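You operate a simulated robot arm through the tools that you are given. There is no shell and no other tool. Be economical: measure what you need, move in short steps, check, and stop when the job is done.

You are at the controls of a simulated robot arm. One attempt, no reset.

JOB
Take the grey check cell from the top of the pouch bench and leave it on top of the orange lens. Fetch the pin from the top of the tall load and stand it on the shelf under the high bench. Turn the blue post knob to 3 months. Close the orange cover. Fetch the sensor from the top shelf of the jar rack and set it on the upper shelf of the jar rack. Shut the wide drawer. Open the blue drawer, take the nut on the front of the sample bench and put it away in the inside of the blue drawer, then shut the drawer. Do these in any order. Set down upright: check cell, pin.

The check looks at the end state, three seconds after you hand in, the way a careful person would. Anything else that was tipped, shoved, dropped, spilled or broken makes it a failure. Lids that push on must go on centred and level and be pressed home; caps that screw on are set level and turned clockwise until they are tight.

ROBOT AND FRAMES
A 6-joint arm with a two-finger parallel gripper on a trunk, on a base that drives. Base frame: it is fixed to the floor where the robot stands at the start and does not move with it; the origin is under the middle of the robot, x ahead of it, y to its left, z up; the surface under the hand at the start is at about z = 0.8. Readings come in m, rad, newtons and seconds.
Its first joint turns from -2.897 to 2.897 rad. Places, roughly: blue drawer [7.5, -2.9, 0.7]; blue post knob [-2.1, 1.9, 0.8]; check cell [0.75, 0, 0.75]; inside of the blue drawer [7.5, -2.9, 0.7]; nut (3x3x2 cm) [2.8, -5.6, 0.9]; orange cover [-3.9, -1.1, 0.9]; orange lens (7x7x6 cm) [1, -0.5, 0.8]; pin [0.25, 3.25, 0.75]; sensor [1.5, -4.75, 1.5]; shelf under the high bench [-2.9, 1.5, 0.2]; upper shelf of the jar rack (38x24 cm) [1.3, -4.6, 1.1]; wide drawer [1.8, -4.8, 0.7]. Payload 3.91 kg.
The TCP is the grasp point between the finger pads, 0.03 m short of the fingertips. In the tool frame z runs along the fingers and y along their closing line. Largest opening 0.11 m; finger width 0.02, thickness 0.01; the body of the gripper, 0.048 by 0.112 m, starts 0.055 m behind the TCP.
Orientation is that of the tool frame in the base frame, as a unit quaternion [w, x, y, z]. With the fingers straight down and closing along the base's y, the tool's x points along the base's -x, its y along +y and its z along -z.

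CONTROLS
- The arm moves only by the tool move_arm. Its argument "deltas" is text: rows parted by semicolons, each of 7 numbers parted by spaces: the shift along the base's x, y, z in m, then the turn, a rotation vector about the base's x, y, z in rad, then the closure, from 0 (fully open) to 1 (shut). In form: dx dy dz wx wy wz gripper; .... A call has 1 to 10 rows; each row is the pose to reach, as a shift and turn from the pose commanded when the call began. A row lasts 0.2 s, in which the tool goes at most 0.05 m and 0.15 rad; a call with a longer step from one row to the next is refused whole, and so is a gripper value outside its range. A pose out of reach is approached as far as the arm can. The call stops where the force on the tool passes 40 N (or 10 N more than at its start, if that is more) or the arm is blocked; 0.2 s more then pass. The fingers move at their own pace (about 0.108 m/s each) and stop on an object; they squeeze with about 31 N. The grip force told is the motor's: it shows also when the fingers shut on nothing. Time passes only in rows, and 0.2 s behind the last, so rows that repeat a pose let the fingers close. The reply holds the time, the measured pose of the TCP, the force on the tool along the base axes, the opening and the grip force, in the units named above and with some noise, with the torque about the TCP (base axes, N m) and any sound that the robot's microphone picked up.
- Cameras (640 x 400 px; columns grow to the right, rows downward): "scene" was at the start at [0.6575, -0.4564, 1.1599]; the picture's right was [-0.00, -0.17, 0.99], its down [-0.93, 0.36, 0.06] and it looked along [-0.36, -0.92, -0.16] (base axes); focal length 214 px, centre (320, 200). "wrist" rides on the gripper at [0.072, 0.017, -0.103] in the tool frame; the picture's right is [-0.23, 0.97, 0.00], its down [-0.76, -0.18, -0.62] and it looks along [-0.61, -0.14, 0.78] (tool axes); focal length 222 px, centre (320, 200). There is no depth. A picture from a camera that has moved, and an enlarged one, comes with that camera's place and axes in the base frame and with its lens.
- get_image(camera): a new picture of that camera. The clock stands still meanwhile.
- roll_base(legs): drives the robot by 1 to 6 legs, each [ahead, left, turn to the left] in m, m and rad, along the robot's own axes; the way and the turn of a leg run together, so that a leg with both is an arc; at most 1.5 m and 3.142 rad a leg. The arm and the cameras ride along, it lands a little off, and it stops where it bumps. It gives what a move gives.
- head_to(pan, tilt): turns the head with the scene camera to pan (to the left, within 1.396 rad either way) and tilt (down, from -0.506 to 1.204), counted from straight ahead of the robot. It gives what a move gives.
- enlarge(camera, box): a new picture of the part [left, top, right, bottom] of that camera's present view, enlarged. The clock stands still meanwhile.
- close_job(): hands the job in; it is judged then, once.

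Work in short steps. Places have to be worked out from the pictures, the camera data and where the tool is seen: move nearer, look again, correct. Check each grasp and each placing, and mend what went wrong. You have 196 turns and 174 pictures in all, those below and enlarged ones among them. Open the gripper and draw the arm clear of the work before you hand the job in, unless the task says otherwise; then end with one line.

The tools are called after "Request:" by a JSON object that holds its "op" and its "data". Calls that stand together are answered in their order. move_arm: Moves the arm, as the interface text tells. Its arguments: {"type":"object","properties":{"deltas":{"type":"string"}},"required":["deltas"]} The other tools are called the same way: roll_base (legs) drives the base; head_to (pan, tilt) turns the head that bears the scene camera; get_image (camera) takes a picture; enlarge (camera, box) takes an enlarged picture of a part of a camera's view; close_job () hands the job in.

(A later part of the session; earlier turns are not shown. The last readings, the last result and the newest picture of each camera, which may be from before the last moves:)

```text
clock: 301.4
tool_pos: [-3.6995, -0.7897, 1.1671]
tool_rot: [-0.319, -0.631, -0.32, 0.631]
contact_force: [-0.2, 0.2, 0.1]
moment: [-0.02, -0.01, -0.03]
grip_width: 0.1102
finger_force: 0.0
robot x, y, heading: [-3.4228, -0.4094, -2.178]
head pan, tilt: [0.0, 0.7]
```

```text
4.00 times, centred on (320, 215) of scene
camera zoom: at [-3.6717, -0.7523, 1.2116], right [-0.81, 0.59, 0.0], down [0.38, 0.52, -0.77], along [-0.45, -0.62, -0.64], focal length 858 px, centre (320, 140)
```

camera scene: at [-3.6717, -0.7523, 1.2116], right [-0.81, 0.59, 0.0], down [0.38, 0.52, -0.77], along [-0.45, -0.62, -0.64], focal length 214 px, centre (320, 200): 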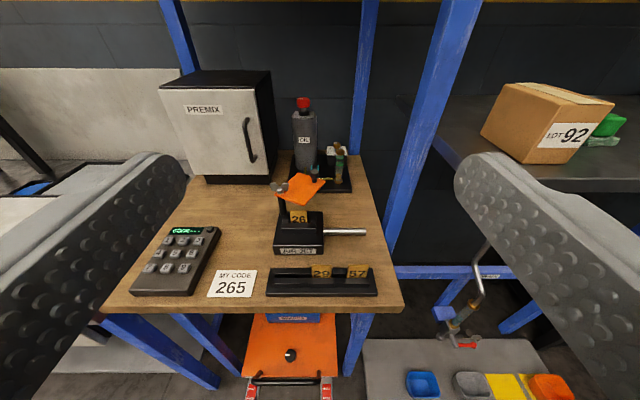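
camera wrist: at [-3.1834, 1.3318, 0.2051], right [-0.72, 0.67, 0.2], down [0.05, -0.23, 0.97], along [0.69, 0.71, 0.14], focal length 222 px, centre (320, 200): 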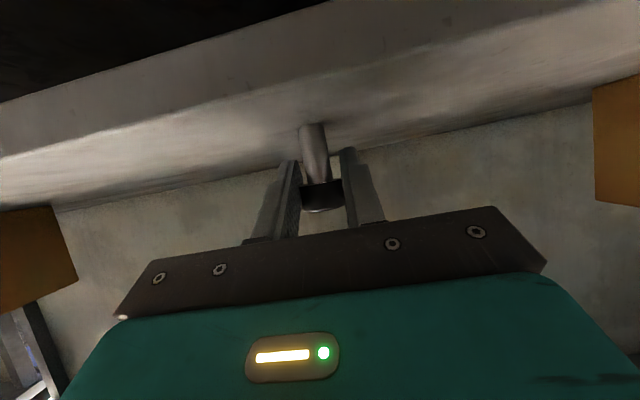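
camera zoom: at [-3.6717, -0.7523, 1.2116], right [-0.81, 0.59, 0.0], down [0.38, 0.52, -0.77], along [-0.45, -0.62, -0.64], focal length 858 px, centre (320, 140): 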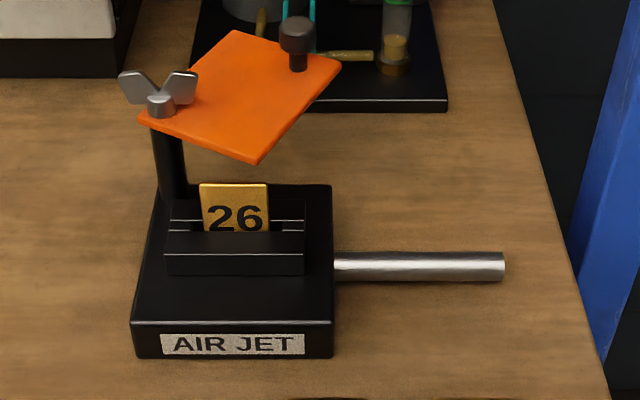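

The orange plate swivels on the wing-nut post; closing means swinging its knob forward over the "26" slot. I pitch the hand down to work from above.

Request:
{"op": "move_arm", "data": {"deltas": "0 0 0 0.12 -0.088 0 0; 0 0 0 0.24 -0.176 0 0; 0 0 0 0.36 -0.264 0 0; 0 0 0 0.48 -0.352 0 0; 0 0 0 0.6 -0.44 0 0; 0 0 0 0.72 -0.528 0 0; 0 0 0 0.84 -0.616 0 0; 0 0 0 0.96 -0.704 0 0; 0 0 0 1.08 -0.792 0 0; 0 0 0 1.2 -0.88 0 0"}}

Request:
{"op": "move_arm", "data": {"deltas": "-0.02 -0.03 0 0.067 -0.05 0 0; -0.045 -0.06 0 0.067 -0.05 0 0; -0.07 -0.095 0 0.067 -0.05 0 0.5; -0.09 -0.125 0 0.067 -0.05 0 1; -0.09 -0.125 0 0.067 -0.05 0 1"}}

Request:
{"op": "head_to", "data": {"pan": 0, "tilt": -0.1}}

Request:
{"op": "get_image", "data": {"camera": "scene"}}

Request:
{"op": "get_image", "data": {"camera": "wrist"}}

```text
clock: 303.6
tool_pos: [-3.6999, -0.7897, 1.1664]
tool_rot: [0.019, 0.891, 0.452, -0.036]
contact_force: [0.4, 0.9, -0.2]
moment: [-0.03, 0.02, 0.02]
grip_width: 0.1099
finger_force: 0.1
robot x, y, heading: [-3.4194, -0.4046, -2.185]
head pan, tilt: [0.0, 0.7]
```

```text
clock: 304.8
tool_pos: [-3.7894, -0.9149, 1.1661]
tool_rot: [-0.001, 0.891, 0.453, 0.001]
contact_force: [0.7, 0.4, -0.5]
moment: [-0.04, 0.01, -0.01]
grip_width: 0.0
finger_force: 30.6
robot x, y, heading: [-3.4199, -0.4049, -2.175]
head pan, tilt: [0.0, 0.7]
```

```text
clock: 305.9
tool_pos: [-3.7894, -0.9153, 1.1657]
tool_rot: [0.0, 0.892, 0.453, 0.0]
contact_force: [-0.3, 0.4, 0.1]
moment: [-0.01, 0.0, -0.04]
grip_width: 0.0
finger_force: 31.0
robot x, y, heading: [-3.4219, -0.4061, -2.181]
head pan, tilt: [0.0, -0.099]
```

```text
83 pictures are left
camera scene: at [-3.8582, -1.0096, 1.2079], right [-0.81, 0.59, 0.0], down [0.59, 0.8, -0.1], along [-0.06, -0.08, -1.0], focal length 214 px, centre (320, 200)
```

scene: 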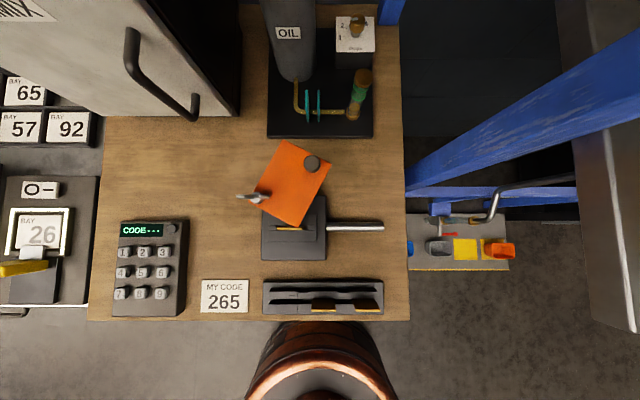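

```text
82 pictures are left
camera wrist: at [-3.7336, -0.8658, 1.269], right [0.65, -0.76, 0.0], down [-0.59, -0.51, 0.62], along [-0.47, -0.41, -0.78], focal length 222 px, centre (320, 200)
```

wrist: 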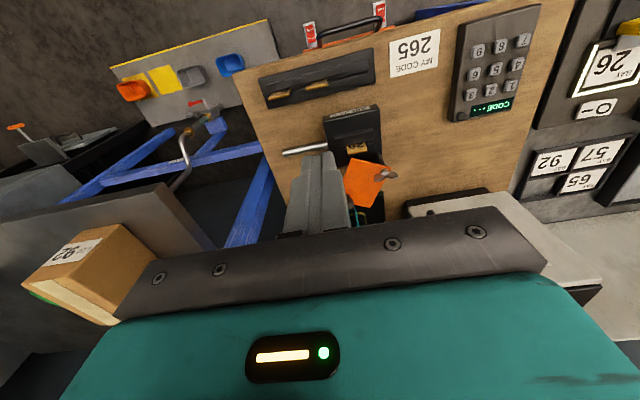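

Top view is clear: pivot at about (-3.809,-1.082), knob near (-3.892,-1.071), plate z≈0.94; it needs about 67° clockwise. I move above the knob with fingers part open.

Request:
{"op": "move_arm", "data": {"deltas": "-0.02 -0.03 0 0 0 0 0.6; -0.04 -0.062 0 0 0 0 0.5; -0.06 -0.093 -0.01 0 0 0 0.45; -0.08 -0.124 -0.02 0 0 0 0.45; -0.103 -0.156 -0.05 0 0 0 0.45; -0.103 -0.156 -0.09 0 0 0 0.45; -0.103 -0.156 -0.11 0 0 0 0.45"}}

Request:
{"op": "head_to", "data": {"pan": 0, "tilt": 0.6}}

Request:
{"op": "get_image", "data": {"camera": "scene"}}

Request:
{"op": "get_image", "data": {"camera": "wrist"}}

```text
clock: 307.6
tool_pos: [-3.8924, -1.0704, 1.0566]
tool_rot: [0.0, 0.891, 0.454, 0.001]
contact_force: [0.0, -0.3, 0.4]
moment: [-0.02, 0.01, 0.01]
grip_width: 0.0607
finger_force: 0.1
robot x, y, heading: [-3.4193, -0.409, -2.176]
head pan, tilt: [0.0, -0.099]
```

```text
clock: 308.6
tool_pos: [-3.893, -1.0707, 1.0564]
tool_rot: [-0.001, 0.891, 0.453, 0.001]
contact_force: [0.3, 0.6, 0.2]
moment: [0.03, -0.01, 0.06]
grip_width: 0.0605
finger_force: 0.0
robot x, y, heading: [-3.4237, -0.4073, -2.177]
head pan, tilt: [0.0, 0.6]
```

```text
81 pictures are left
camera scene: at [-3.9245, -1.114, 1.0968], right [-0.81, 0.59, 0.0], down [0.49, 0.67, 0.57], along [0.33, 0.46, -0.82], focal length 214 px, centre (320, 200)
```

scene: 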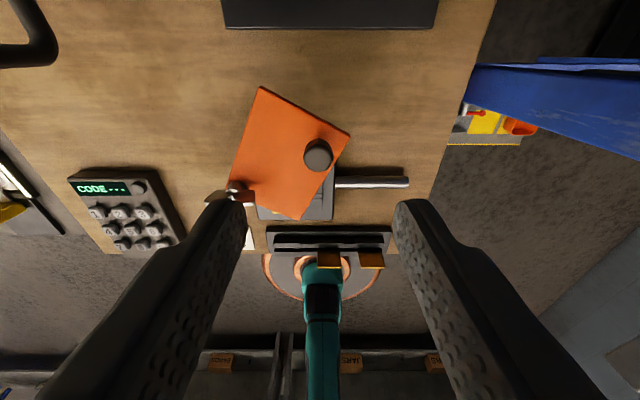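

```text
80 pictures are left
camera wrist: at [-3.8376, -1.0219, 1.1591], right [0.65, -0.76, 0.0], down [-0.59, -0.51, 0.62], along [-0.47, -0.41, -0.78], focal length 222 px, centre (320, 200)
```

wrist: 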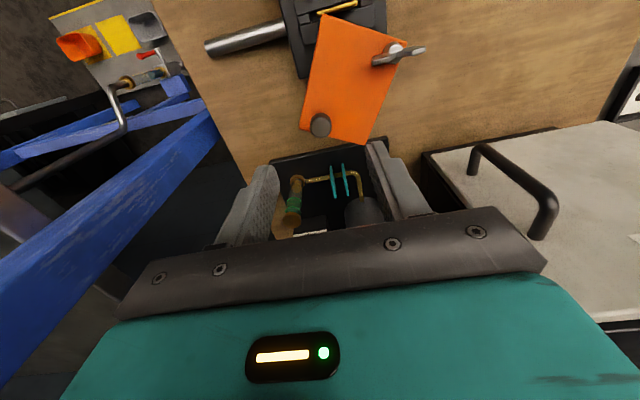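

Knob top is at (-3.891,-1.069,0.962), directly below the hand. I descend so that the tips clear the plate and grip the knob.

Request:
{"op": "move_arm", "data": {"deltas": "0.002 0.002 -0.04 0 0 0 0.45; 0.002 0.002 -0.07 0 0 0 0.45; 0.002 0.002 -0.08 0 0 0 0.45; 0.002 0.002 -0.08 0 0 0 0.8; 0.002 0.002 -0.08 0 0 0 1; 0.002 0.002 -0.08 0 0 0 1"}}

```text
clock: 310.0
tool_pos: [-3.8915, -1.0687, 0.9765]
tool_rot: [-0.001, 0.891, 0.453, 0.001]
contact_force: [10.9, -2.5, -2.8]
moment: [-0.23, -0.09, -0.04]
grip_width: 0.0191
finger_force: 44.9
robot x, y, heading: [-3.4195, -0.4054, -2.174]
head pan, tilt: [0.0, 0.6]
```

Gripped (19 mm). I swing the knob along its arc clockwise, in a first half.

Request:
{"op": "move_arm", "data": {"deltas": "0.0029 0.0121 0 0 0 -0.14 1; 0.0077 0.0236 0 0 0 -0.28 1; 0.0141 0.0344 0 0 0 -0.42 1; 0.0219 0.0439 0 0 0 -0.56 1"}}

Request:
{"op": "get_image", "data": {"camera": "scene"}}

```text
clock: 310.4
tool_pos: [-3.8886, -1.0606, 0.9758]
tool_rot: [0.001, 0.917, 0.4, -0.002]
contact_force: [2.2, -0.4, -6.8]
moment: [-0.49, 0.44, 0.01]
grip_width: 0.0192
finger_force: 44.7
robot x, y, heading: [-3.4253, -0.4082, -2.18]
head pan, tilt: [0.0, 0.6]
stopped in row 2: the force on the tool passed its limit at 42 N (the readings are from after the stop); the commanded pose is now the measured one
```

```text
79 pictures are left
camera scene: at [-3.925, -1.1, 1.017], right [-0.73, 0.68, 0.0], down [0.56, 0.61, 0.56], along [0.38, 0.41, -0.83], focal length 214 px, centre (320, 200)
```

scene: 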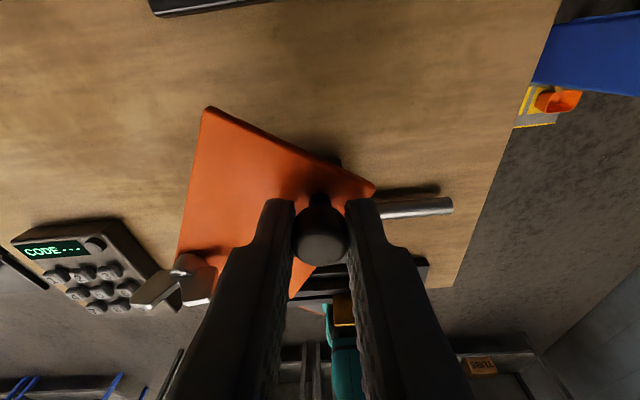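

It stopped on force after 6°, moving correctly along the arc; likely pivot friction at that speed. I continue in slower, smaller steps.

Request:
{"op": "move_arm", "data": {"deltas": "0.0014 0.0047 0 0 0 -0.06 1; 0.0031 0.0094 0 0 0 -0.12 1; 0.0051 0.0139 0 0 0 -0.18 1; 0.0074 0.0183 0 0 0 -0.24 1; 0.0099 0.0226 0 0 0 -0.3 1; 0.0126 0.0267 0 0 0 -0.36 1"}}

```text
clock: 311.8
tool_pos: [-3.8764, -1.0333, 0.9752]
tool_rot: [0.0, 0.974, 0.229, -0.001]
contact_force: [-5.1, -2.0, -11.2]
moment: [-0.2, 0.18, -0.34]
grip_width: 0.0193
finger_force: 45.0
robot x, y, heading: [-3.419, -0.403, -2.181]
head pan, tilt: [0.0, 0.6]
```

It moves freely now. I continue the arc for another 30°.

Request:
{"op": "move_arm", "data": {"deltas": "0.0033 0.0043 0 0 0 -0.065 1; 0.0069 0.0083 0 0 0 -0.13 1; 0.0107 0.0121 0 0 0 -0.195 1; 0.0148 0.0157 0 0 0 -0.26 1; 0.0191 0.019 0 0 0 -0.325 1; 0.0236 0.022 0 0 0 -0.39 1; 0.0283 0.0247 0 0 0 -0.455 1; 0.0331 0.0271 0 0 0 -0.52 1"}}

Request:
{"op": "get_image", "data": {"camera": "wrist"}}

Request:
{"op": "get_image", "data": {"camera": "scene"}}

```text
clock: 313.6
tool_pos: [-3.8426, -1.0084, 0.9751]
tool_rot: [0.0, 1.0, -0.029, -0.002]
contact_force: [-3.7, -9.5, -3.0]
moment: [-0.18, 0.25, -0.47]
grip_width: 0.0193
finger_force: 44.5
robot x, y, heading: [-3.4197, -0.4011, -2.18]
head pan, tilt: [0.0, 0.6]
```

```text
78 pictures are left
camera wrist: at [-3.7712, -1.0279, 1.0789], right [-0.28, -0.96, 0.0], down [-0.75, 0.22, 0.63], along [-0.6, 0.18, -0.78], focal length 222 px, centre (320, 200)
```

wrist: 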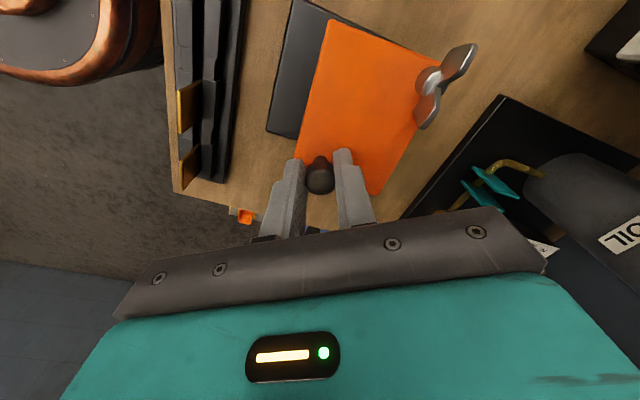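

```text
77 pictures are left
camera scene: at [-3.8957, -1.0031, 1.0172], right [0.06, 1.0, 0.0], down [0.83, -0.05, 0.56], along [0.56, -0.03, -0.83], focal length 214 px, centre (320, 200)
```

scene: 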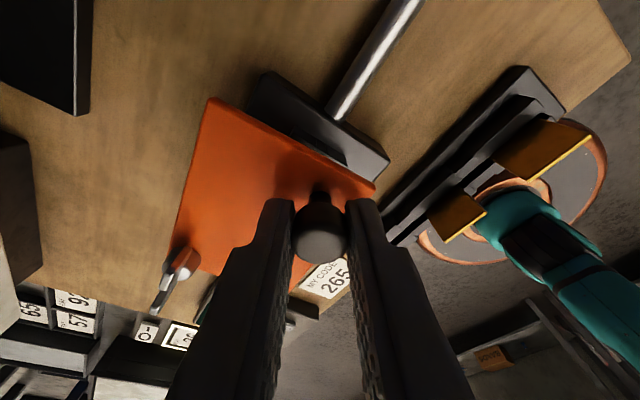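

The plate looks nearly square with the base. I release, rise a little and look from above.

Request:
{"op": "move_arm", "data": {"deltas": "0 0 0 0 0 0 0.45; 0 0 0 0 0 0 0.45; 0 0 0.05 0 0 0 0.45; 0 0 0.1 0 0 0 0.45; 0.03 0.03 0.14 0 0 0.13 0.45; 0.06 0.06 0.17 0 0 0.26 0.45; 0.06 0.06 0.17 0 0 0.4 0.45; 0.06 0.06 0.17 0 0 0.54 0.45; 0.06 0.06 0.17 0 0 0.68 0.45; 0.06 0.06 0.17 0 0 0.82 0.45"}}

Request:
{"op": "head_to", "data": {"pan": 0, "tilt": 0.2}}

Request:
{"op": "get_image", "data": {"camera": "scene"}}

```text
refused: row 5 steps farther than a row can; nothing moved
```

```text
clock: 314.5
tool_pos: [-3.8424, -1.0071, 0.977]
tool_rot: [0.0, 1.0, -0.028, -0.002]
contact_force: [7.1, -4.6, -8.5]
moment: [-0.18, -0.43, 0.25]
grip_width: 0.0193
finger_force: 45.1
robot x, y, heading: [-3.4196, -0.4084, -2.177]
head pan, tilt: [0.0, 0.201]
```

```text
76 pictures are left
camera scene: at [-3.9325, -1.0012, 1.0126], right [0.06, 1.0, 0.0], down [0.98, -0.05, 0.2], along [0.2, -0.01, -0.98], focal length 214 px, centre (320, 200)
```

scene: 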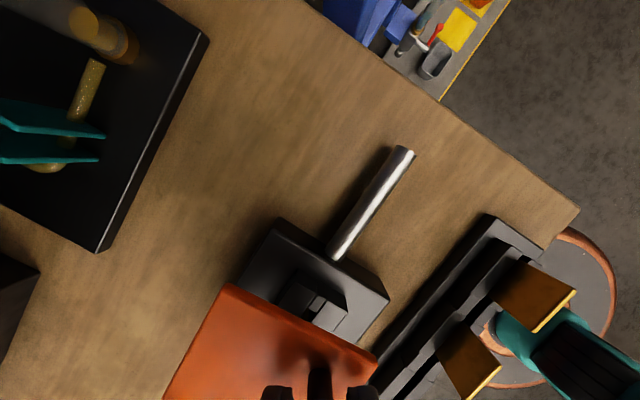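

About 11° short. I continue the arc by that much, watching for a stop.

Request:
{"op": "move_arm", "data": {"deltas": "0.0048 0.002 0 0 0 -0.063 1; 0.0098 0.0036 0 0 0 -0.127 1; 0.0148 0.005 0 0 0 -0.19 1; 0.0148 0.005 0 0 0 -0.19 1"}}

Request:
{"op": "get_image", "data": {"camera": "scene"}}

```text
clock: 315.1
tool_pos: [-3.8387, -1.0066, 0.9766]
tool_rot: [0.002, 0.996, -0.089, -0.004]
contact_force: [-11.6, -14.1, -7.2]
moment: [-0.34, 0.46, 0.09]
grip_width: 0.0191
finger_force: 44.8
robot x, y, heading: [-3.4251, -0.407, -2.18]
head pan, tilt: [0.0, 0.201]
stopped in row 3: the force on the tool passed its limit at 47 N (the readings are from after the stop); the commanded pose is now the measured one
```

```text
75 pictures are left
camera scene: at [-3.9267, -0.9886, 1.013], right [0.18, 0.98, -0.01], down [0.97, -0.17, 0.19], along [0.19, -0.04, -0.98], focal length 214 px, centre (320, 200)
```

scene: 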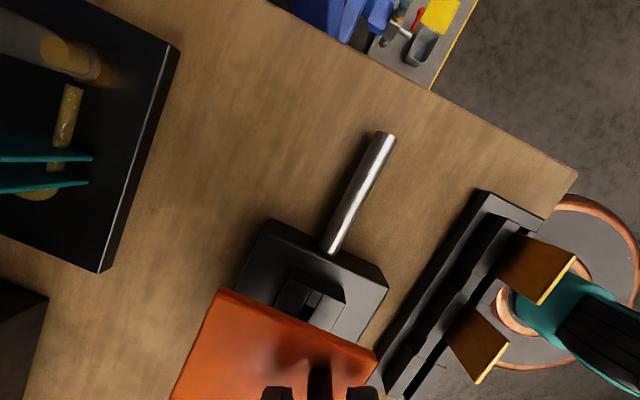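

Another stop on force; it could be stick-slip or the end stop. I try once more with very small steps.

Request:
{"op": "move_arm", "data": {"deltas": "0.0015 0.0006 0 0 0 -0.02 1; 0.003 0.0011 0 0 0 -0.04 1; 0.0046 0.0016 0 0 0 -0.06 1; 0.0061 0.0021 0 0 0 -0.08 1; 0.0077 0.0026 0 0 0 -0.1 1; 0.0092 0.003 0 0 0 -0.12 1; 0.0108 0.0034 0 0 0 -0.14 1"}}

Request:
{"op": "get_image", "data": {"camera": "scene"}}

```text
clock: 315.6
tool_pos: [-3.8378, -1.0052, 0.9762]
tool_rot: [0.002, 0.995, -0.102, -0.005]
contact_force: [-12.7, -13.3, -7.0]
moment: [-0.27, 0.53, 0.1]
grip_width: 0.0189
finger_force: 44.5
robot x, y, heading: [-3.4241, -0.4045, -2.182]
head pan, tilt: [0.0, 0.201]
stopped in row 2: the force on the tool passed its limit at 43 N (the readings are from after the stop); the commanded pose is now the measured one
```

```text
74 pictures are left
camera scene: at [-3.9258, -0.9862, 1.0131], right [0.2, 0.98, -0.01], down [0.96, -0.2, 0.19], along [0.19, -0.05, -0.98], focal length 214 px, centre (320, 200)
```

scene: 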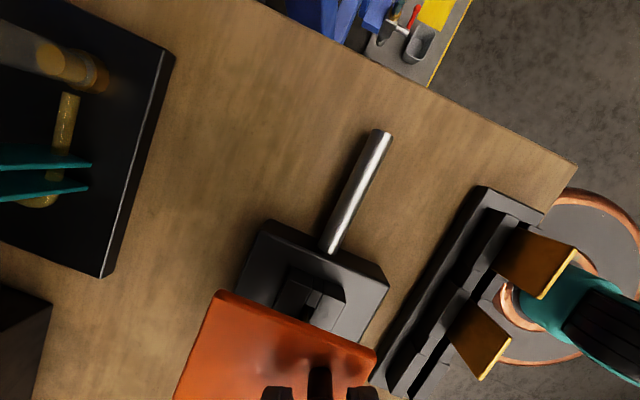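

It stops firmly now: about 60° of travel, likely the end stop. I release, rise and check from above.

Request:
{"op": "move_arm", "data": {"deltas": "0 0 0 0 0 0 0.45; 0 0 0 0 0 0 0.45; 0 0 0.05 0 0 0 0.45; 0 0 0.1 0 0 0 0.45; 0.02 0.02 0.135 0 0 0.13 0.45; 0.04 0.04 0.17 0 0 0.27 0.45; 0.05 0.05 0.19 0 0 0.41 0.45; 0.05 0.05 0.19 0 0 0.55 0.45; 0.05 0.05 0.19 0 0 0.69 0.45; 0.05 0.05 0.19 0 0 0.83 0.45"}}

Request:
{"op": "get_image", "data": {"camera": "scene"}}

```text
clock: 317.8
tool_pos: [-3.7869, -0.9553, 1.1691]
tool_rot: [0.004, 0.951, 0.309, -0.001]
contact_force: [-0.3, 1.2, -0.1]
moment: [0.02, 0.02, 0.0]
grip_width: 0.0606
finger_force: 0.1
robot x, y, heading: [-3.4232, -0.4115, -2.182]
head pan, tilt: [0.0, 0.201]
```

```text
73 pictures are left
camera scene: at [-3.8589, -1.007, 1.2044], right [-0.59, 0.81, -0.01], down [0.79, 0.58, 0.19], along [0.16, 0.11, -0.98], focal length 214 px, centre (320, 200)
```

scene: 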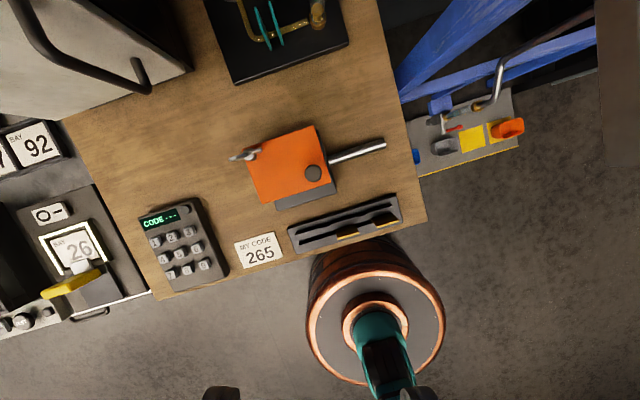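

The cover now sits squarely over the device: closed. I retract and drive along the aisle toward the jar rack.

Request:
{"op": "move_arm", "data": {"deltas": "0.025 0.033 0 0 0 0.08 0; 0.05 0.066 0 0 0 0.16 0; 0.075 0.1 0.01 0 0 0.24 0; 0.1 0.133 0.02 0 0 0.3 0; 0.12 0.16 0.03 0 0 0.3 0"}}

Request:
{"op": "roll_base", "data": {"legs": [[-0.85, 0, 0], [0, 1.4, 0], [0, 1.4, -0.03]]}}

Request:
{"op": "head_to", "data": {"pan": 1.39, "tilt": -0.2}}

Request:
{"op": "get_image", "data": {"camera": "scene"}}

```text
clock: 319.0
tool_pos: [-3.6664, -0.7941, 1.1967]
tool_rot: [0.004, 0.895, 0.447, -0.002]
contact_force: [-0.2, 0.2, -0.4]
moment: [0.07, -0.03, -0.02]
grip_width: 0.1099
finger_force: 0.0
robot x, y, heading: [-3.4197, -0.4077, -2.182]
head pan, tilt: [0.0, 0.201]
```

```text
clock: 336.8
tool_pos: [-0.8844, -1.7259, 1.1986]
tool_rot: [0.005, 0.902, 0.433, -0.001]
contact_force: [-0.1, 0.2, -0.1]
moment: [0.01, 0.01, 0.01]
grip_width: 0.1102
finger_force: 0.0
robot x, y, heading: [-0.6281, -1.3442, -2.211]
head pan, tilt: [0.0, 0.201]
```

```text
clock: 338.4
tool_pos: [-0.884, -1.7256, 1.198]
tool_rot: [0.005, 0.901, 0.434, -0.002]
contact_force: [0.7, -0.3, 0.0]
moment: [0.04, 0.0, 0.04]
grip_width: 0.1098
finger_force: 0.1
robot x, y, heading: [-0.6275, -1.3437, -2.211]
head pan, tilt: [1.389, -0.201]
```

```text
72 pictures are left
camera scene: at [-0.8986, -1.8743, 1.3134], right [-0.14, 0.1, -0.98], down [0.77, 0.64, -0.04], along [0.63, -0.76, -0.17], focal length 214 px, centre (320, 200)
```

scene: 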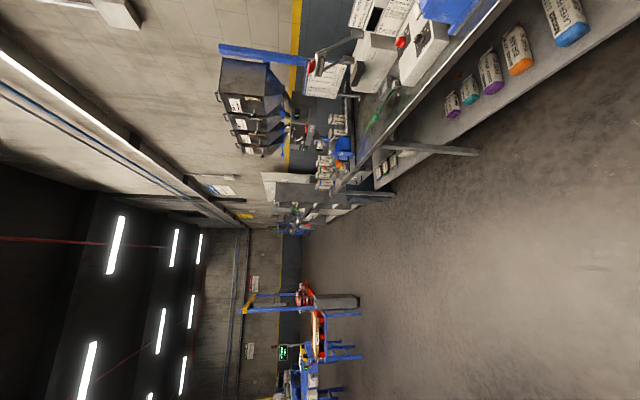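

The aisle is clear; I continue to the jar rack.

Request:
{"op": "roll_base", "data": {"legs": [[0, 1.15, 0], [0, 1.15, 0], [0, 1.1, 0]]}}

Request:
{"op": "move_arm", "data": {"deltas": "0 0 0 -0.12 0.09 0 0; 0 0 0 -0.24 0.18 0 0; 0 0 0 -0.36 0.27 0 0; 0 0 0 -0.48 0.36 0 0; 0 0 0 -0.6 0.45 0 0; 0 0 0 -0.72 0.54 0 0; 0 0 0 -0.84 0.63 0 0; 0 0 0 -0.96 0.72 0 0; 0 0 0 -1.08 0.81 0 0; 0 0 0 -1.2 0.9 0 0"}}

Request:
{"op": "head_to", "data": {"pan": 0, "tilt": 0.2}}

Request:
{"op": "get_image", "data": {"camera": "scene"}}

```text
clock: 355.0
tool_pos: [1.8509, -3.7686, 1.1978]
tool_rot: [0.005, 0.9, 0.436, -0.001]
contact_force: [0.2, 1.0, -0.1]
moment: [0.02, 0.0, 0.06]
grip_width: 0.11
finger_force: 0.1
robot x, y, heading: [2.1039, -3.3874, -2.205]
head pan, tilt: [1.389, -0.201]
```

```text
clock: 357.2
tool_pos: [1.8512, -3.7697, 1.1985]
tool_rot: [0.318, 0.653, 0.321, -0.608]
contact_force: [-0.9, -0.1, 0.5]
moment: [0.02, 0.04, -0.03]
grip_width: 0.1098
finger_force: 0.0
robot x, y, heading: [2.1024, -3.3867, -2.21]
head pan, tilt: [1.389, -0.201]
```

```text
clock: 358.7
tool_pos: [1.8499, -3.769, 1.1968]
tool_rot: [0.315, 0.655, 0.319, -0.608]
contact_force: [0.2, 1.3, 0.3]
moment: [-0.04, 0.01, 0.0]
grip_width: 0.1101
finger_force: 0.0
robot x, y, heading: [2.1066, -3.3874, -2.206]
head pan, tilt: [0.0, 0.201]
```

```text
71 pictures are left
camera scene: at [1.869, -3.7415, 1.2906], right [-0.8, 0.59, -0.03], down [0.17, 0.2, -0.97], along [-0.57, -0.78, -0.26], focal length 214 px, centre (320, 200)
```

scene: 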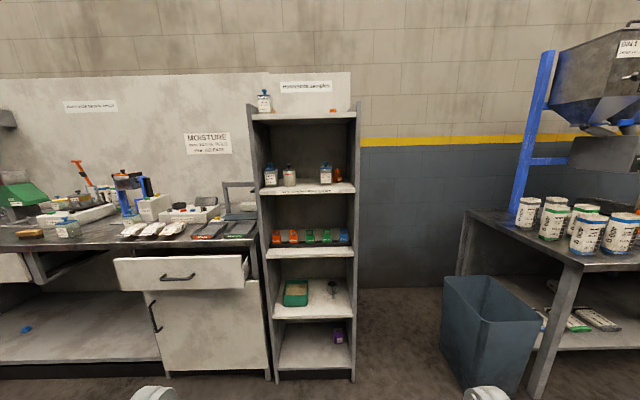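

The jar rack is ahead, the wide drawer stands open to its left. I enlarge the rack.

Request:
{"op": "enlarge", "data": {"camera": "scene", "box": [240, 75, 370, 255]}}

Request:
{"op": "enlarge", "data": {"camera": "scene", "box": [0, 140, 270, 310]}}

```text
2.22 times, centred on (305, 165) of scene
camera zoom: at [1.869, -3.7415, 1.2906], right [-0.8, 0.59, -0.03], down [0.17, 0.2, -0.97], along [-0.57, -0.78, -0.26], focal length 477 px, centre (353, 278)
```

zoom: 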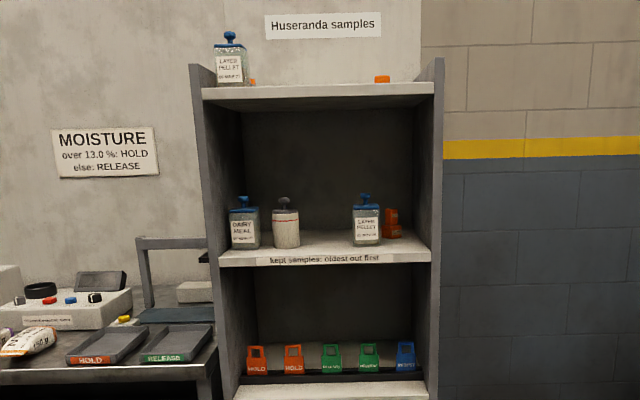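

```text
2.35 times, centred on (135, 225) of scene
camera zoom: at [1.869, -3.7415, 1.2906], right [-0.8, 0.59, -0.03], down [0.17, 0.2, -0.97], along [-0.57, -0.78, -0.26], focal length 505 px, centre (755, 141)
```

zoom: 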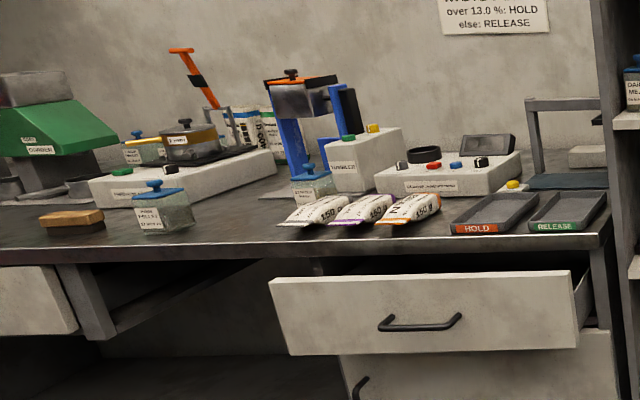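

Two small orange things lie on the top shelf. I drive nearer and raise the camera to see the top shelf from above.

Request:
{"op": "roll_base", "data": {"legs": [[0.42, 0.08, 0]]}}

Request:
{"op": "move_arm", "data": {"deltas": "0 0 0.045 0 0 0 0; 0 0 0.09 0 0 0 0; 0 0 0.135 0 0 0 0; 0 0 0.18 0 0 0 0; 0 0 0.225 0 0 0 0; 0 0 0.27 0 0 0 0; 0 0 0.315 0 0 0 0; 0 0 0.36 0 0 0 0; 0 0 0.405 0 0 0 0; 0 0 0.45 0 0 0 0"}}

Request:
{"op": "head_to", "data": {"pan": 0, "tilt": 0.5}}

Request:
{"op": "get_image", "data": {"camera": "scene"}}

```text
clock: 361.3
tool_pos: [1.6733, -4.1523, 1.1977]
tool_rot: [0.318, 0.654, 0.322, -0.606]
contact_force: [-0.5, -0.3, 0.2]
moment: [0.03, 0.04, 0.01]
grip_width: 0.1101
finger_force: 0.2
robot x, y, heading: [1.92, -3.7685, -2.197]
head pan, tilt: [0.0, 0.201]
```

```text
clock: 363.5
tool_pos: [1.6724, -4.1533, 1.6474]
tool_rot: [0.318, 0.653, 0.322, -0.607]
contact_force: [0.3, 0.8, 0.7]
moment: [0.04, -0.02, 0.0]
grip_width: 0.11
finger_force: 0.0
robot x, y, heading: [1.9244, -3.768, -2.199]
head pan, tilt: [0.0, 0.201]
```

```text
clock: 364.3
tool_pos: [1.6724, -4.1527, 1.6474]
tool_rot: [0.318, 0.654, 0.321, -0.606]
contact_force: [0.2, 0.3, 0.2]
moment: [0.0, -0.02, -0.04]
grip_width: 0.1099
finger_force: 0.2
robot x, y, heading: [1.9246, -3.7703, -2.2]
head pan, tilt: [0.0, 0.499]
```

```text
68 pictures are left
camera scene: at [1.6938, -4.1231, 1.7126], right [-0.81, 0.59, -0.03], down [0.33, 0.42, -0.85], along [-0.49, -0.69, -0.53], focal length 214 px, centre (320, 200)
```

scene: 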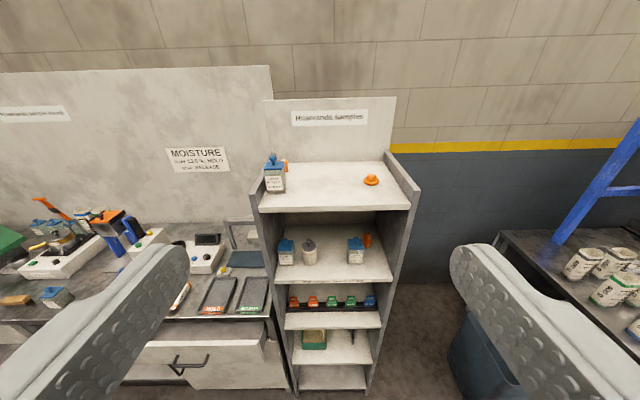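

Request:
{"op": "enlarge", "data": {"camera": "scene", "box": [240, 130, 440, 290]}}

```text
2.50 times, centred on (340, 210) of scene
camera zoom: at [1.6938, -4.1231, 1.7126], right [-0.81, 0.59, -0.03], down [0.33, 0.42, -0.85], along [-0.49, -0.69, -0.53], focal length 536 px, centre (270, 175)
```

zoom: 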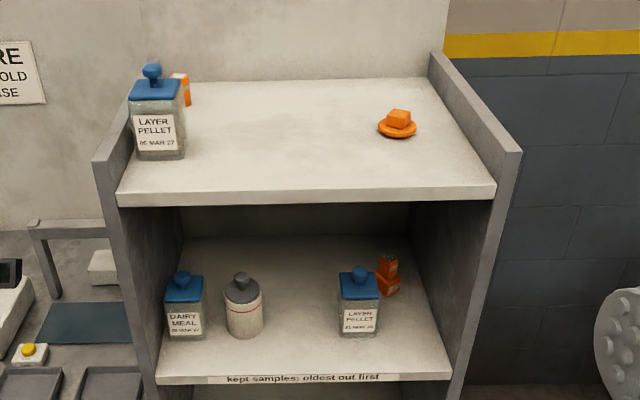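

Request:
{"op": "enlarge", "data": {"camera": "scene", "box": [340, 150, 410, 200]}}

Request:
{"op": "enlarge", "data": {"camera": "scene", "box": [255, 140, 325, 200]}}

Request:
{"op": "enlarge", "data": {"camera": "scene", "box": [330, 220, 400, 280]}}

```text
8.00 times, centred on (375, 175) of scene
camera zoom: at [1.6938, -4.1231, 1.7126], right [-0.81, 0.59, -0.03], down [0.33, 0.42, -0.85], along [-0.49, -0.69, -0.53], focal length 1716 px, centre (-120, 400)
```

zoom: 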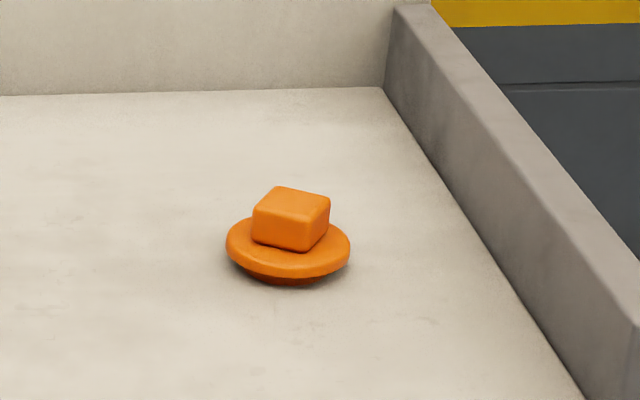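

```text
6.67 times, centred on (290, 170) of scene
camera zoom: at [1.6938, -4.1231, 1.7126], right [-0.81, 0.59, -0.03], down [0.33, 0.42, -0.85], along [-0.49, -0.69, -0.53], focal length 1430 px, centre (520, 400)
```

zoom: 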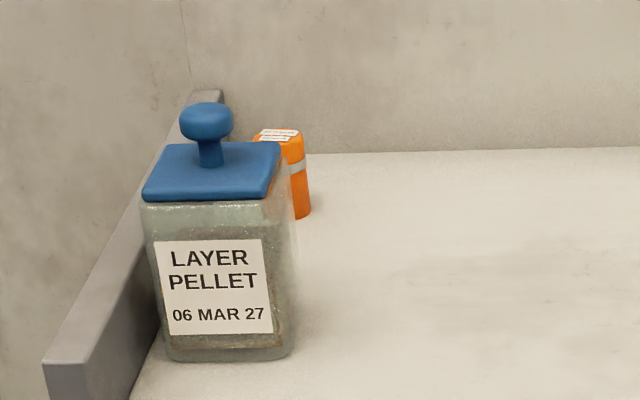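

```text
6.67 times, centred on (365, 250) of scene
camera zoom: at [1.6938, -4.1231, 1.7126], right [-0.81, 0.59, -0.03], down [0.33, 0.42, -0.85], along [-0.49, -0.69, -0.53], focal length 1430 px, centre (20, -133)
```

zoom: 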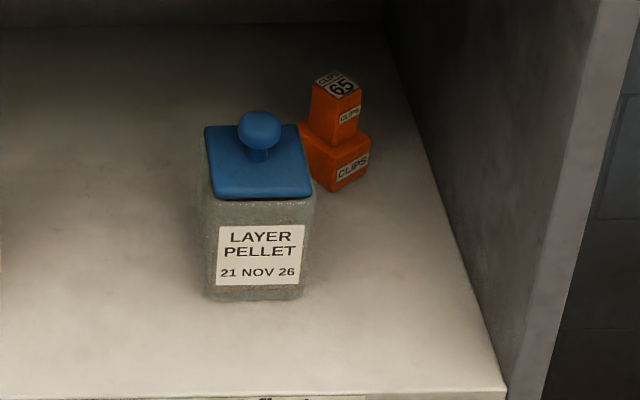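

The upright orange piece with a white label, half hidden behind the jar, may be the sensor; the other is a plug-like disc. I move the camera over the shelf to see it from above.

Request:
{"op": "move_arm", "data": {"deltas": "-0.01 -0.035 0.01 0 0 0 0; -0.025 -0.07 0.02 0 0 0 0; -0.04 -0.105 0.03 0 0 0 0; -0.055 -0.145 0.04 0 0 0 0; -0.07 -0.185 0.05 0 0 0 0; -0.085 -0.225 0.05 0 0 0 0; -0.1 -0.265 0.05 0 0 0 0; -0.115 -0.305 0.05 0 0 0 0; -0.13 -0.345 0.05 0 0 0 0"}}

Request:
{"op": "head_to", "data": {"pan": 0.4, "tilt": 1.1}}

Request:
{"op": "get_image", "data": {"camera": "scene"}}

```text
clock: 366.3
tool_pos: [1.572, -4.4278, 1.6625]
tool_rot: [0.317, 0.655, 0.321, -0.606]
contact_force: [-0.4, -0.1, -0.3]
moment: [0.0, 0.01, 0.04]
grip_width: 0.11
finger_force: 0.0
out of reach, approached as far as the arm can: row 6, 7, 8, 9
robot x, y, heading: [1.9252, -3.7679, -2.198]
head pan, tilt: [0.0, 0.499]
```

```text
clock: 367.3
tool_pos: [1.572, -4.428, 1.662]
tool_rot: [0.317, 0.655, 0.322, -0.606]
contact_force: [0.1, -0.3, 0.2]
moment: [-0.01, 0.01, 0.01]
grip_width: 0.11
finger_force: 0.0
robot x, y, heading: [1.924, -3.7708, -2.199]
head pan, tilt: [0.4, 1.1]
```

```text
63 pictures are left
camera scene: at [1.634, -4.3849, 1.6825], right [-0.97, 0.23, -0.05], down [0.23, 0.88, -0.41], along [-0.05, -0.41, -0.91], focal length 214 px, centre (320, 200)
```

scene: 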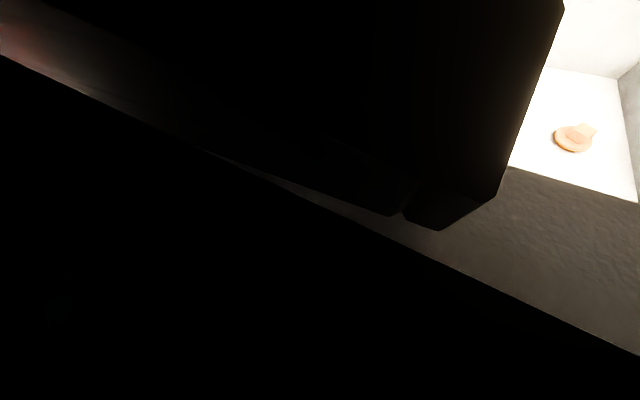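

Request:
{"op": "head_to", "data": {"pan": 0.1, "tilt": 0.5}}

Request:
{"op": "get_image", "data": {"camera": "scene"}}

```text
clock: 368.3
tool_pos: [1.5719, -4.4282, 1.6625]
tool_rot: [0.319, 0.654, 0.323, -0.605]
contact_force: [0.4, 0.1, -0.8]
moment: [-0.02, 0.01, -0.01]
grip_width: 0.11
finger_force: 0.1
robot x, y, heading: [1.9208, -3.7714, -2.2]
head pan, tilt: [0.099, 0.499]
```

```text
62 pictures are left
camera scene: at [1.5998, -4.4034, 1.7276], right [-0.86, 0.51, -0.03], down [0.29, 0.44, -0.85], along [-0.42, -0.74, -0.53], focal length 214 px, centre (320, 200)
```

scene: 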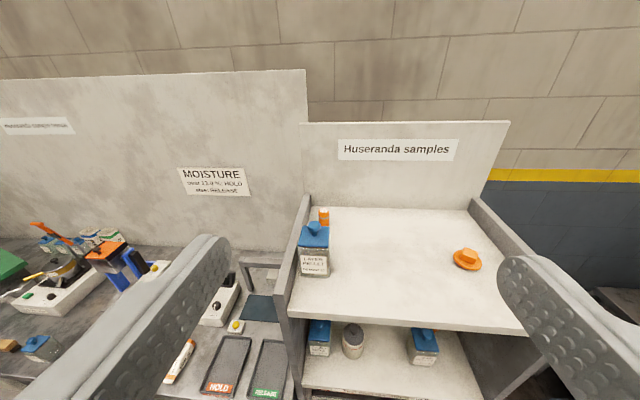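

Request:
{"op": "enlarge", "data": {"camera": "scene", "box": [290, 195, 350, 245]}}

```text
8.00 times, centred on (320, 220) of scene
camera zoom: at [1.5998, -4.4034, 1.7276], right [-0.86, 0.51, -0.03], down [0.29, 0.44, -0.85], along [-0.42, -0.74, -0.53], focal length 1716 px, centre (320, 40)
```

zoom: 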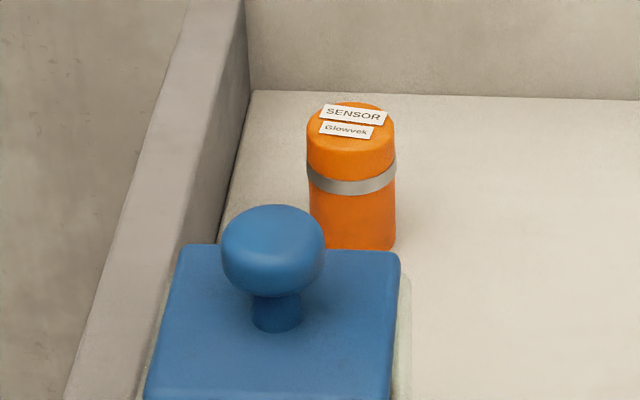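

It is labelled SENSOR: an orange cylinder of about 26 mm at (1.387,-4.76), z 1.395–1.44, behind the jar. I'll approach from the right-front at 45°; first retract, then reposition the base.

Request:
{"op": "move_arm", "data": {"deltas": "0.012 0.035 0 0 0 0 0; 0.024 0.07 0 0 0 0 0; 0.036 0.105 0 0 0 0 0; 0.05 0.14 0 0 0 0 0; 0.065 0.18 0 0 0 0 0; 0.08 0.22 0 0 0 0 0; 0.1 0.26 0 0 0 0 0; 0.12 0.3 0 0 0 0 0"}}

Request:
{"op": "roll_base", "data": {"legs": [[0, 0, 0.62], [0.36, -0.5, 0]]}}

```text
clock: 370.1
tool_pos: [1.6911, -4.1316, 1.6595]
tool_rot: [0.318, 0.654, 0.323, -0.606]
contact_force: [-1.1, -0.6, -0.2]
moment: [0.02, 0.01, 0.01]
grip_width: 0.1101
finger_force: 0.0
robot x, y, heading: [1.9231, -3.7696, -2.2]
head pan, tilt: [0.099, 0.499]
```

```text
clock: 375.2
tool_pos: [1.4446, -4.5547, 1.6619]
tool_rot: [0.488, 0.524, 0.506, -0.48]
contact_force: [0.3, 0.3, 0.3]
moment: [-0.01, -0.02, -0.03]
grip_width: 0.11
finger_force: 0.0
robot x, y, heading: [1.4228, -4.1243, -1.575]
head pan, tilt: [0.099, 0.499]
```

Request:
{"op": "head_to", "data": {"pan": 0.1, "tilt": 0.6}}

Request:
{"op": "get_image", "data": {"camera": "scene"}}

```text
clock: 375.9
tool_pos: [1.4451, -4.5534, 1.6612]
tool_rot: [0.488, 0.524, 0.507, -0.479]
contact_force: [-0.5, 0.6, 0.2]
moment: [0.03, -0.01, 0.0]
grip_width: 0.1101
finger_force: 0.0
robot x, y, heading: [1.4219, -4.1271, -1.576]
head pan, tilt: [0.099, 0.6]
```

```text
60 pictures are left
camera scene: at [1.4541, -4.5145, 1.7179], right [-1.0, -0.09, -0.03], down [-0.03, 0.61, -0.79], along [0.09, -0.79, -0.61], focal length 214 px, centre (320, 200)
```

scene: 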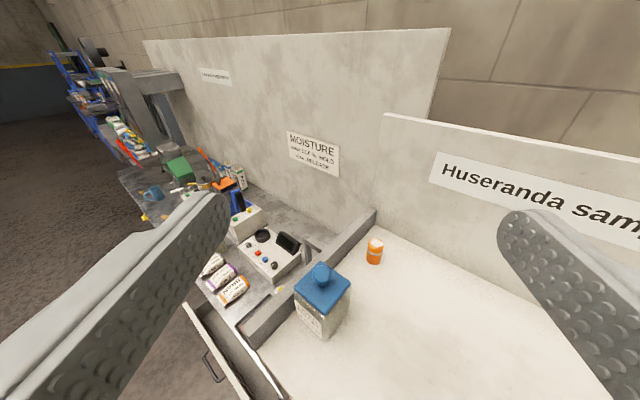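

The sensor is confirmed at (1.391,-4.760). I pitch to 45° and yaw slightly so that the fingers pass clear of the jar, and go to a pre-grasp point.

Request:
{"op": "move_arm", "data": {"deltas": "-0.013 -0.02 -0.02 0.119 0.018 0.041 0.55; -0.026 -0.039 -0.045 0.239 0.036 0.083 0.55; -0.039 -0.059 -0.07 0.358 0.054 0.124 0.55; -0.052 -0.078 -0.095 0.477 0.072 0.165 0.55; -0.065 -0.098 -0.12 0.596 0.09 0.207 0.55; -0.077 -0.117 -0.14 0.7155 0.1083 0.248 0.55; -0.077 -0.117 -0.14 0.7155 0.1083 0.248 0.55"}}

Request:
{"op": "head_to", "data": {"pan": 0, "tilt": 0.3}}

Request:
{"op": "get_image", "data": {"camera": "scene"}}

Request:
{"op": "get_image", "data": {"camera": "wrist"}}

```text
clock: 377.5
tool_pos: [1.3678, -4.6735, 1.521]
tool_rot: [0.301, 0.57, 0.727, -0.236]
contact_force: [-0.1, -0.1, -0.9]
moment: [-0.01, 0.01, -0.01]
grip_width: 0.0496
finger_force: 0.0
robot x, y, heading: [1.4246, -4.1268, -1.575]
head pan, tilt: [0.099, 0.6]
```

```text
clock: 378.3
tool_pos: [1.3686, -4.6735, 1.5214]
tool_rot: [0.302, 0.57, 0.727, -0.237]
contact_force: [-0.4, -0.5, 0.9]
moment: [0.02, 0.01, 0.02]
grip_width: 0.0494
finger_force: 0.0
robot x, y, heading: [1.4181, -4.1255, -1.577]
head pan, tilt: [0.0, 0.3]
```

```text
59 pictures are left
camera scene: at [1.3772, -4.7022, 1.6045], right [-0.97, -0.24, 0.0], down [-0.21, 0.86, -0.47], along [0.11, -0.45, -0.88], focal length 214 px, centre (320, 200)
```

scene: 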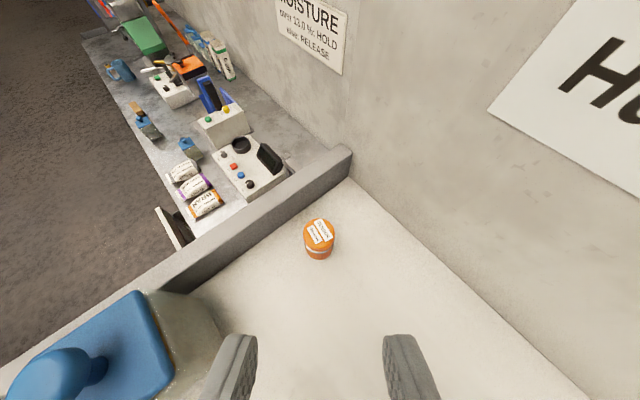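

```text
58 pictures are left
camera wrist: at [1.3546, -4.5468, 1.5424], right [0.98, 0.08, 0.16], down [-0.15, -0.14, 0.98], along [0.1, -0.99, -0.12], focal length 222 px, centre (320, 200)
```

wrist: 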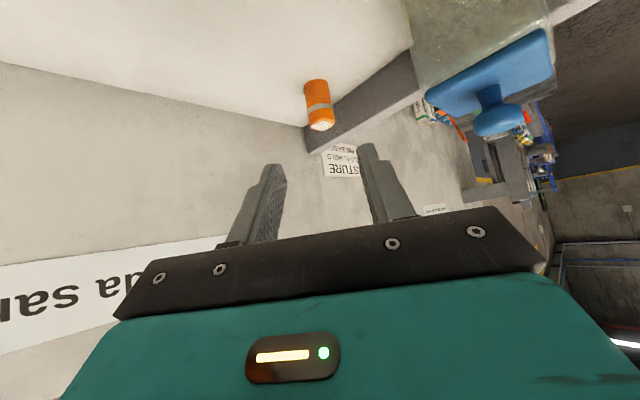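

Aligned. I advance along the fingers to the sensor and close.

Request:
{"op": "move_arm", "data": {"deltas": "0.007 -0.027 -0.03 0 0 0 0.55; 0.014 -0.054 -0.06 0 0 0 0.55; 0.019 -0.077 -0.085 0 0 0 0.55; 0.019 -0.077 -0.085 0 0 0 0.55; 0.019 -0.077 -0.085 0 0 0 0.8; 0.019 -0.077 -0.085 0 0 0 1; 0.019 -0.077 -0.085 0 0 0 1"}}

Request:
{"op": "get_image", "data": {"camera": "wrist"}}

```text
clock: 379.9
tool_pos: [1.3875, -4.7491, 1.4376]
tool_rot: [0.301, 0.571, 0.726, -0.237]
contact_force: [0.0, 0.5, 0.5]
moment: [0.01, 0.02, -0.01]
grip_width: 0.0247
finger_force: 30.8
robot x, y, heading: [1.4239, -4.1248, -1.579]
head pan, tilt: [0.0, 0.3]
```

```text
57 pictures are left
camera wrist: at [1.3739, -4.6231, 1.4576], right [0.98, 0.08, 0.16], down [-0.15, -0.14, 0.98], along [0.1, -0.99, -0.12], focal length 222 px, centre (320, 200)
```

wrist: 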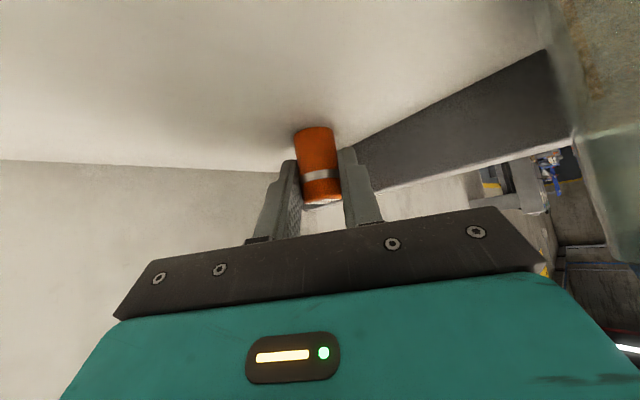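

Gripped (24.7 mm). I lift it straight up, then draw back out over the shelf front.

Request:
{"op": "move_arm", "data": {"deltas": "0 0 0.04 0 0 0 1; 0 0 0.08 0 0 0 1; 0 0 0.12 0 0 0 1; -0.01 0.045 0.13 0 0 0 1; -0.02 0.09 0.13 0 0 0 1; -0.03 0.135 0.13 0 0 0 1; -0.04 0.18 0.13 0 0 0 1; -0.05 0.225 0.13 0 0 0 1; -0.05 0.26 0.13 0 0 0 1"}}

```text
clock: 381.9
tool_pos: [1.3362, -4.4892, 1.5653]
tool_rot: [0.301, 0.571, 0.726, -0.236]
contact_force: [-0.8, -0.4, -0.2]
moment: [0.06, -0.05, 0.03]
grip_width: 0.0248
finger_force: 31.4
robot x, y, heading: [1.4228, -4.1231, -1.577]
head pan, tilt: [0.0, 0.3]
```

Request:
{"op": "roll_base", "data": {"legs": [[-0.15, 0, 0], [0, 0.344, 0], [0, 0, -0.637]]}}

Request:
{"op": "move_arm", "data": {"deltas": "0 0 -0.05 0 0 -0.06 1; 0 0 -0.1 0 0 -0.12 1; 0 0 -0.15 0 0 -0.18 1; 0 0 -0.2 0 0 -0.247 1; 0 0 -0.25 0 0 -0.247 1; 0 0 -0.3 0 0 -0.247 1; 0 0 -0.34 0 0 -0.247 1"}}

Request:
{"op": "get_image", "data": {"camera": "scene"}}

```text
clock: 386.9
tool_pos: [1.4838, -4.2181, 1.5662]
tool_rot: [0.212, 0.769, 0.511, -0.319]
contact_force: [0.3, 0.4, -0.9]
moment: [0.02, 0.01, 0.03]
grip_width: 0.0248
finger_force: 31.2
robot x, y, heading: [1.7672, -3.9813, -2.216]
head pan, tilt: [0.0, 0.3]
```

```text
clock: 388.5
tool_pos: [1.4845, -4.2185, 1.2255]
tool_rot: [0.171, 0.827, 0.413, -0.343]
contact_force: [0.7, -0.6, 0.1]
moment: [0.01, -0.02, -0.01]
grip_width: 0.0249
finger_force: 31.2
robot x, y, heading: [1.7702, -3.9786, -2.219]
head pan, tilt: [0.0, 0.3]
```

```text
56 pictures are left
camera scene: at [1.4668, -4.2432, 1.3083], right [-0.8, 0.6, 0.0], down [0.53, 0.71, -0.47], along [-0.28, -0.37, -0.88], focal length 214 px, centre (320, 200)
```

scene: 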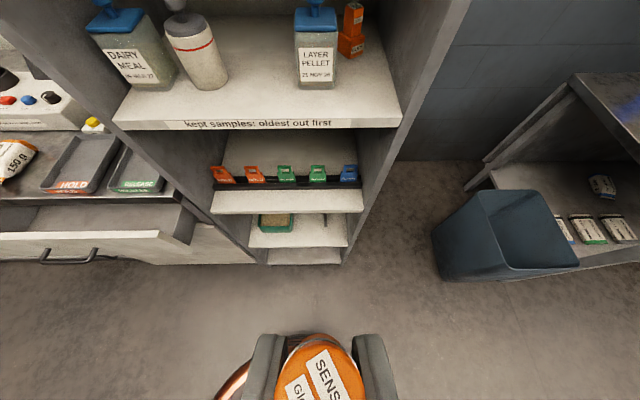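

The gap between the white bottle and LAYER PELLET jar is clear; target TCP is about (1.372,-4.511). I align sideways and lower outside, then move in.

Request:
{"op": "move_arm", "data": {"deltas": "0.034 -0.026 -0.02 0 0 0 1; 0.068 -0.051 -0.04 0 0 0 1; 0.068 -0.051 -0.065 0 0 0 1; 0.044 -0.083 -0.065 0 0 0 1; 0.02 -0.115 -0.065 0 0 0 1; -0.004 -0.147 -0.065 0 0 0 1; -0.028 -0.179 -0.065 0 0 0 1; -0.052 -0.211 -0.065 0 0 0 1; -0.07 -0.235 -0.065 0 0 0 1"}}

Request:
{"op": "get_image", "data": {"camera": "wrist"}}

Request:
{"op": "get_image", "data": {"camera": "scene"}}

```text
clock: 390.5
tool_pos: [1.4148, -4.4535, 1.1623]
tool_rot: [0.173, 0.826, 0.412, -0.344]
contact_force: [0.7, 0.7, 0.2]
moment: [-0.05, 0.0, 0.02]
grip_width: 0.0245
finger_force: 31.3
robot x, y, heading: [1.7695, -3.9799, -2.217]
head pan, tilt: [0.0, 0.3]
```

```text
55 pictures are left
camera wrist: at [1.5027, -4.3635, 1.183], right [0.68, -0.71, 0.16], down [-0.2, 0.03, 0.98], along [-0.7, -0.7, -0.12], focal length 222 px, centre (320, 200)
```

wrist: 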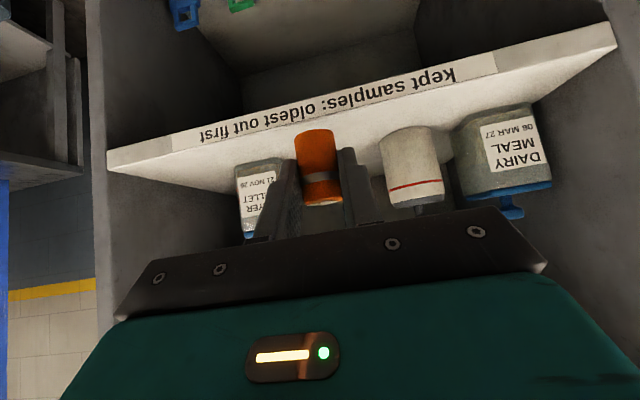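

```text
54 pictures are left
camera scene: at [1.3968, -4.4777, 1.2454], right [-0.8, 0.6, 0.0], down [0.53, 0.71, -0.47], along [-0.28, -0.37, -0.88], focal length 214 px, centre (320, 200)
```

scene: 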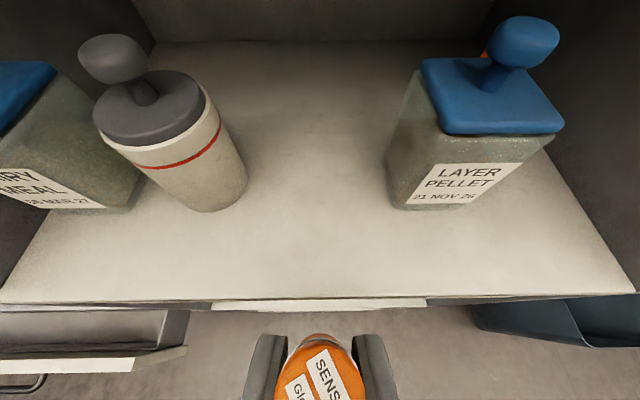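

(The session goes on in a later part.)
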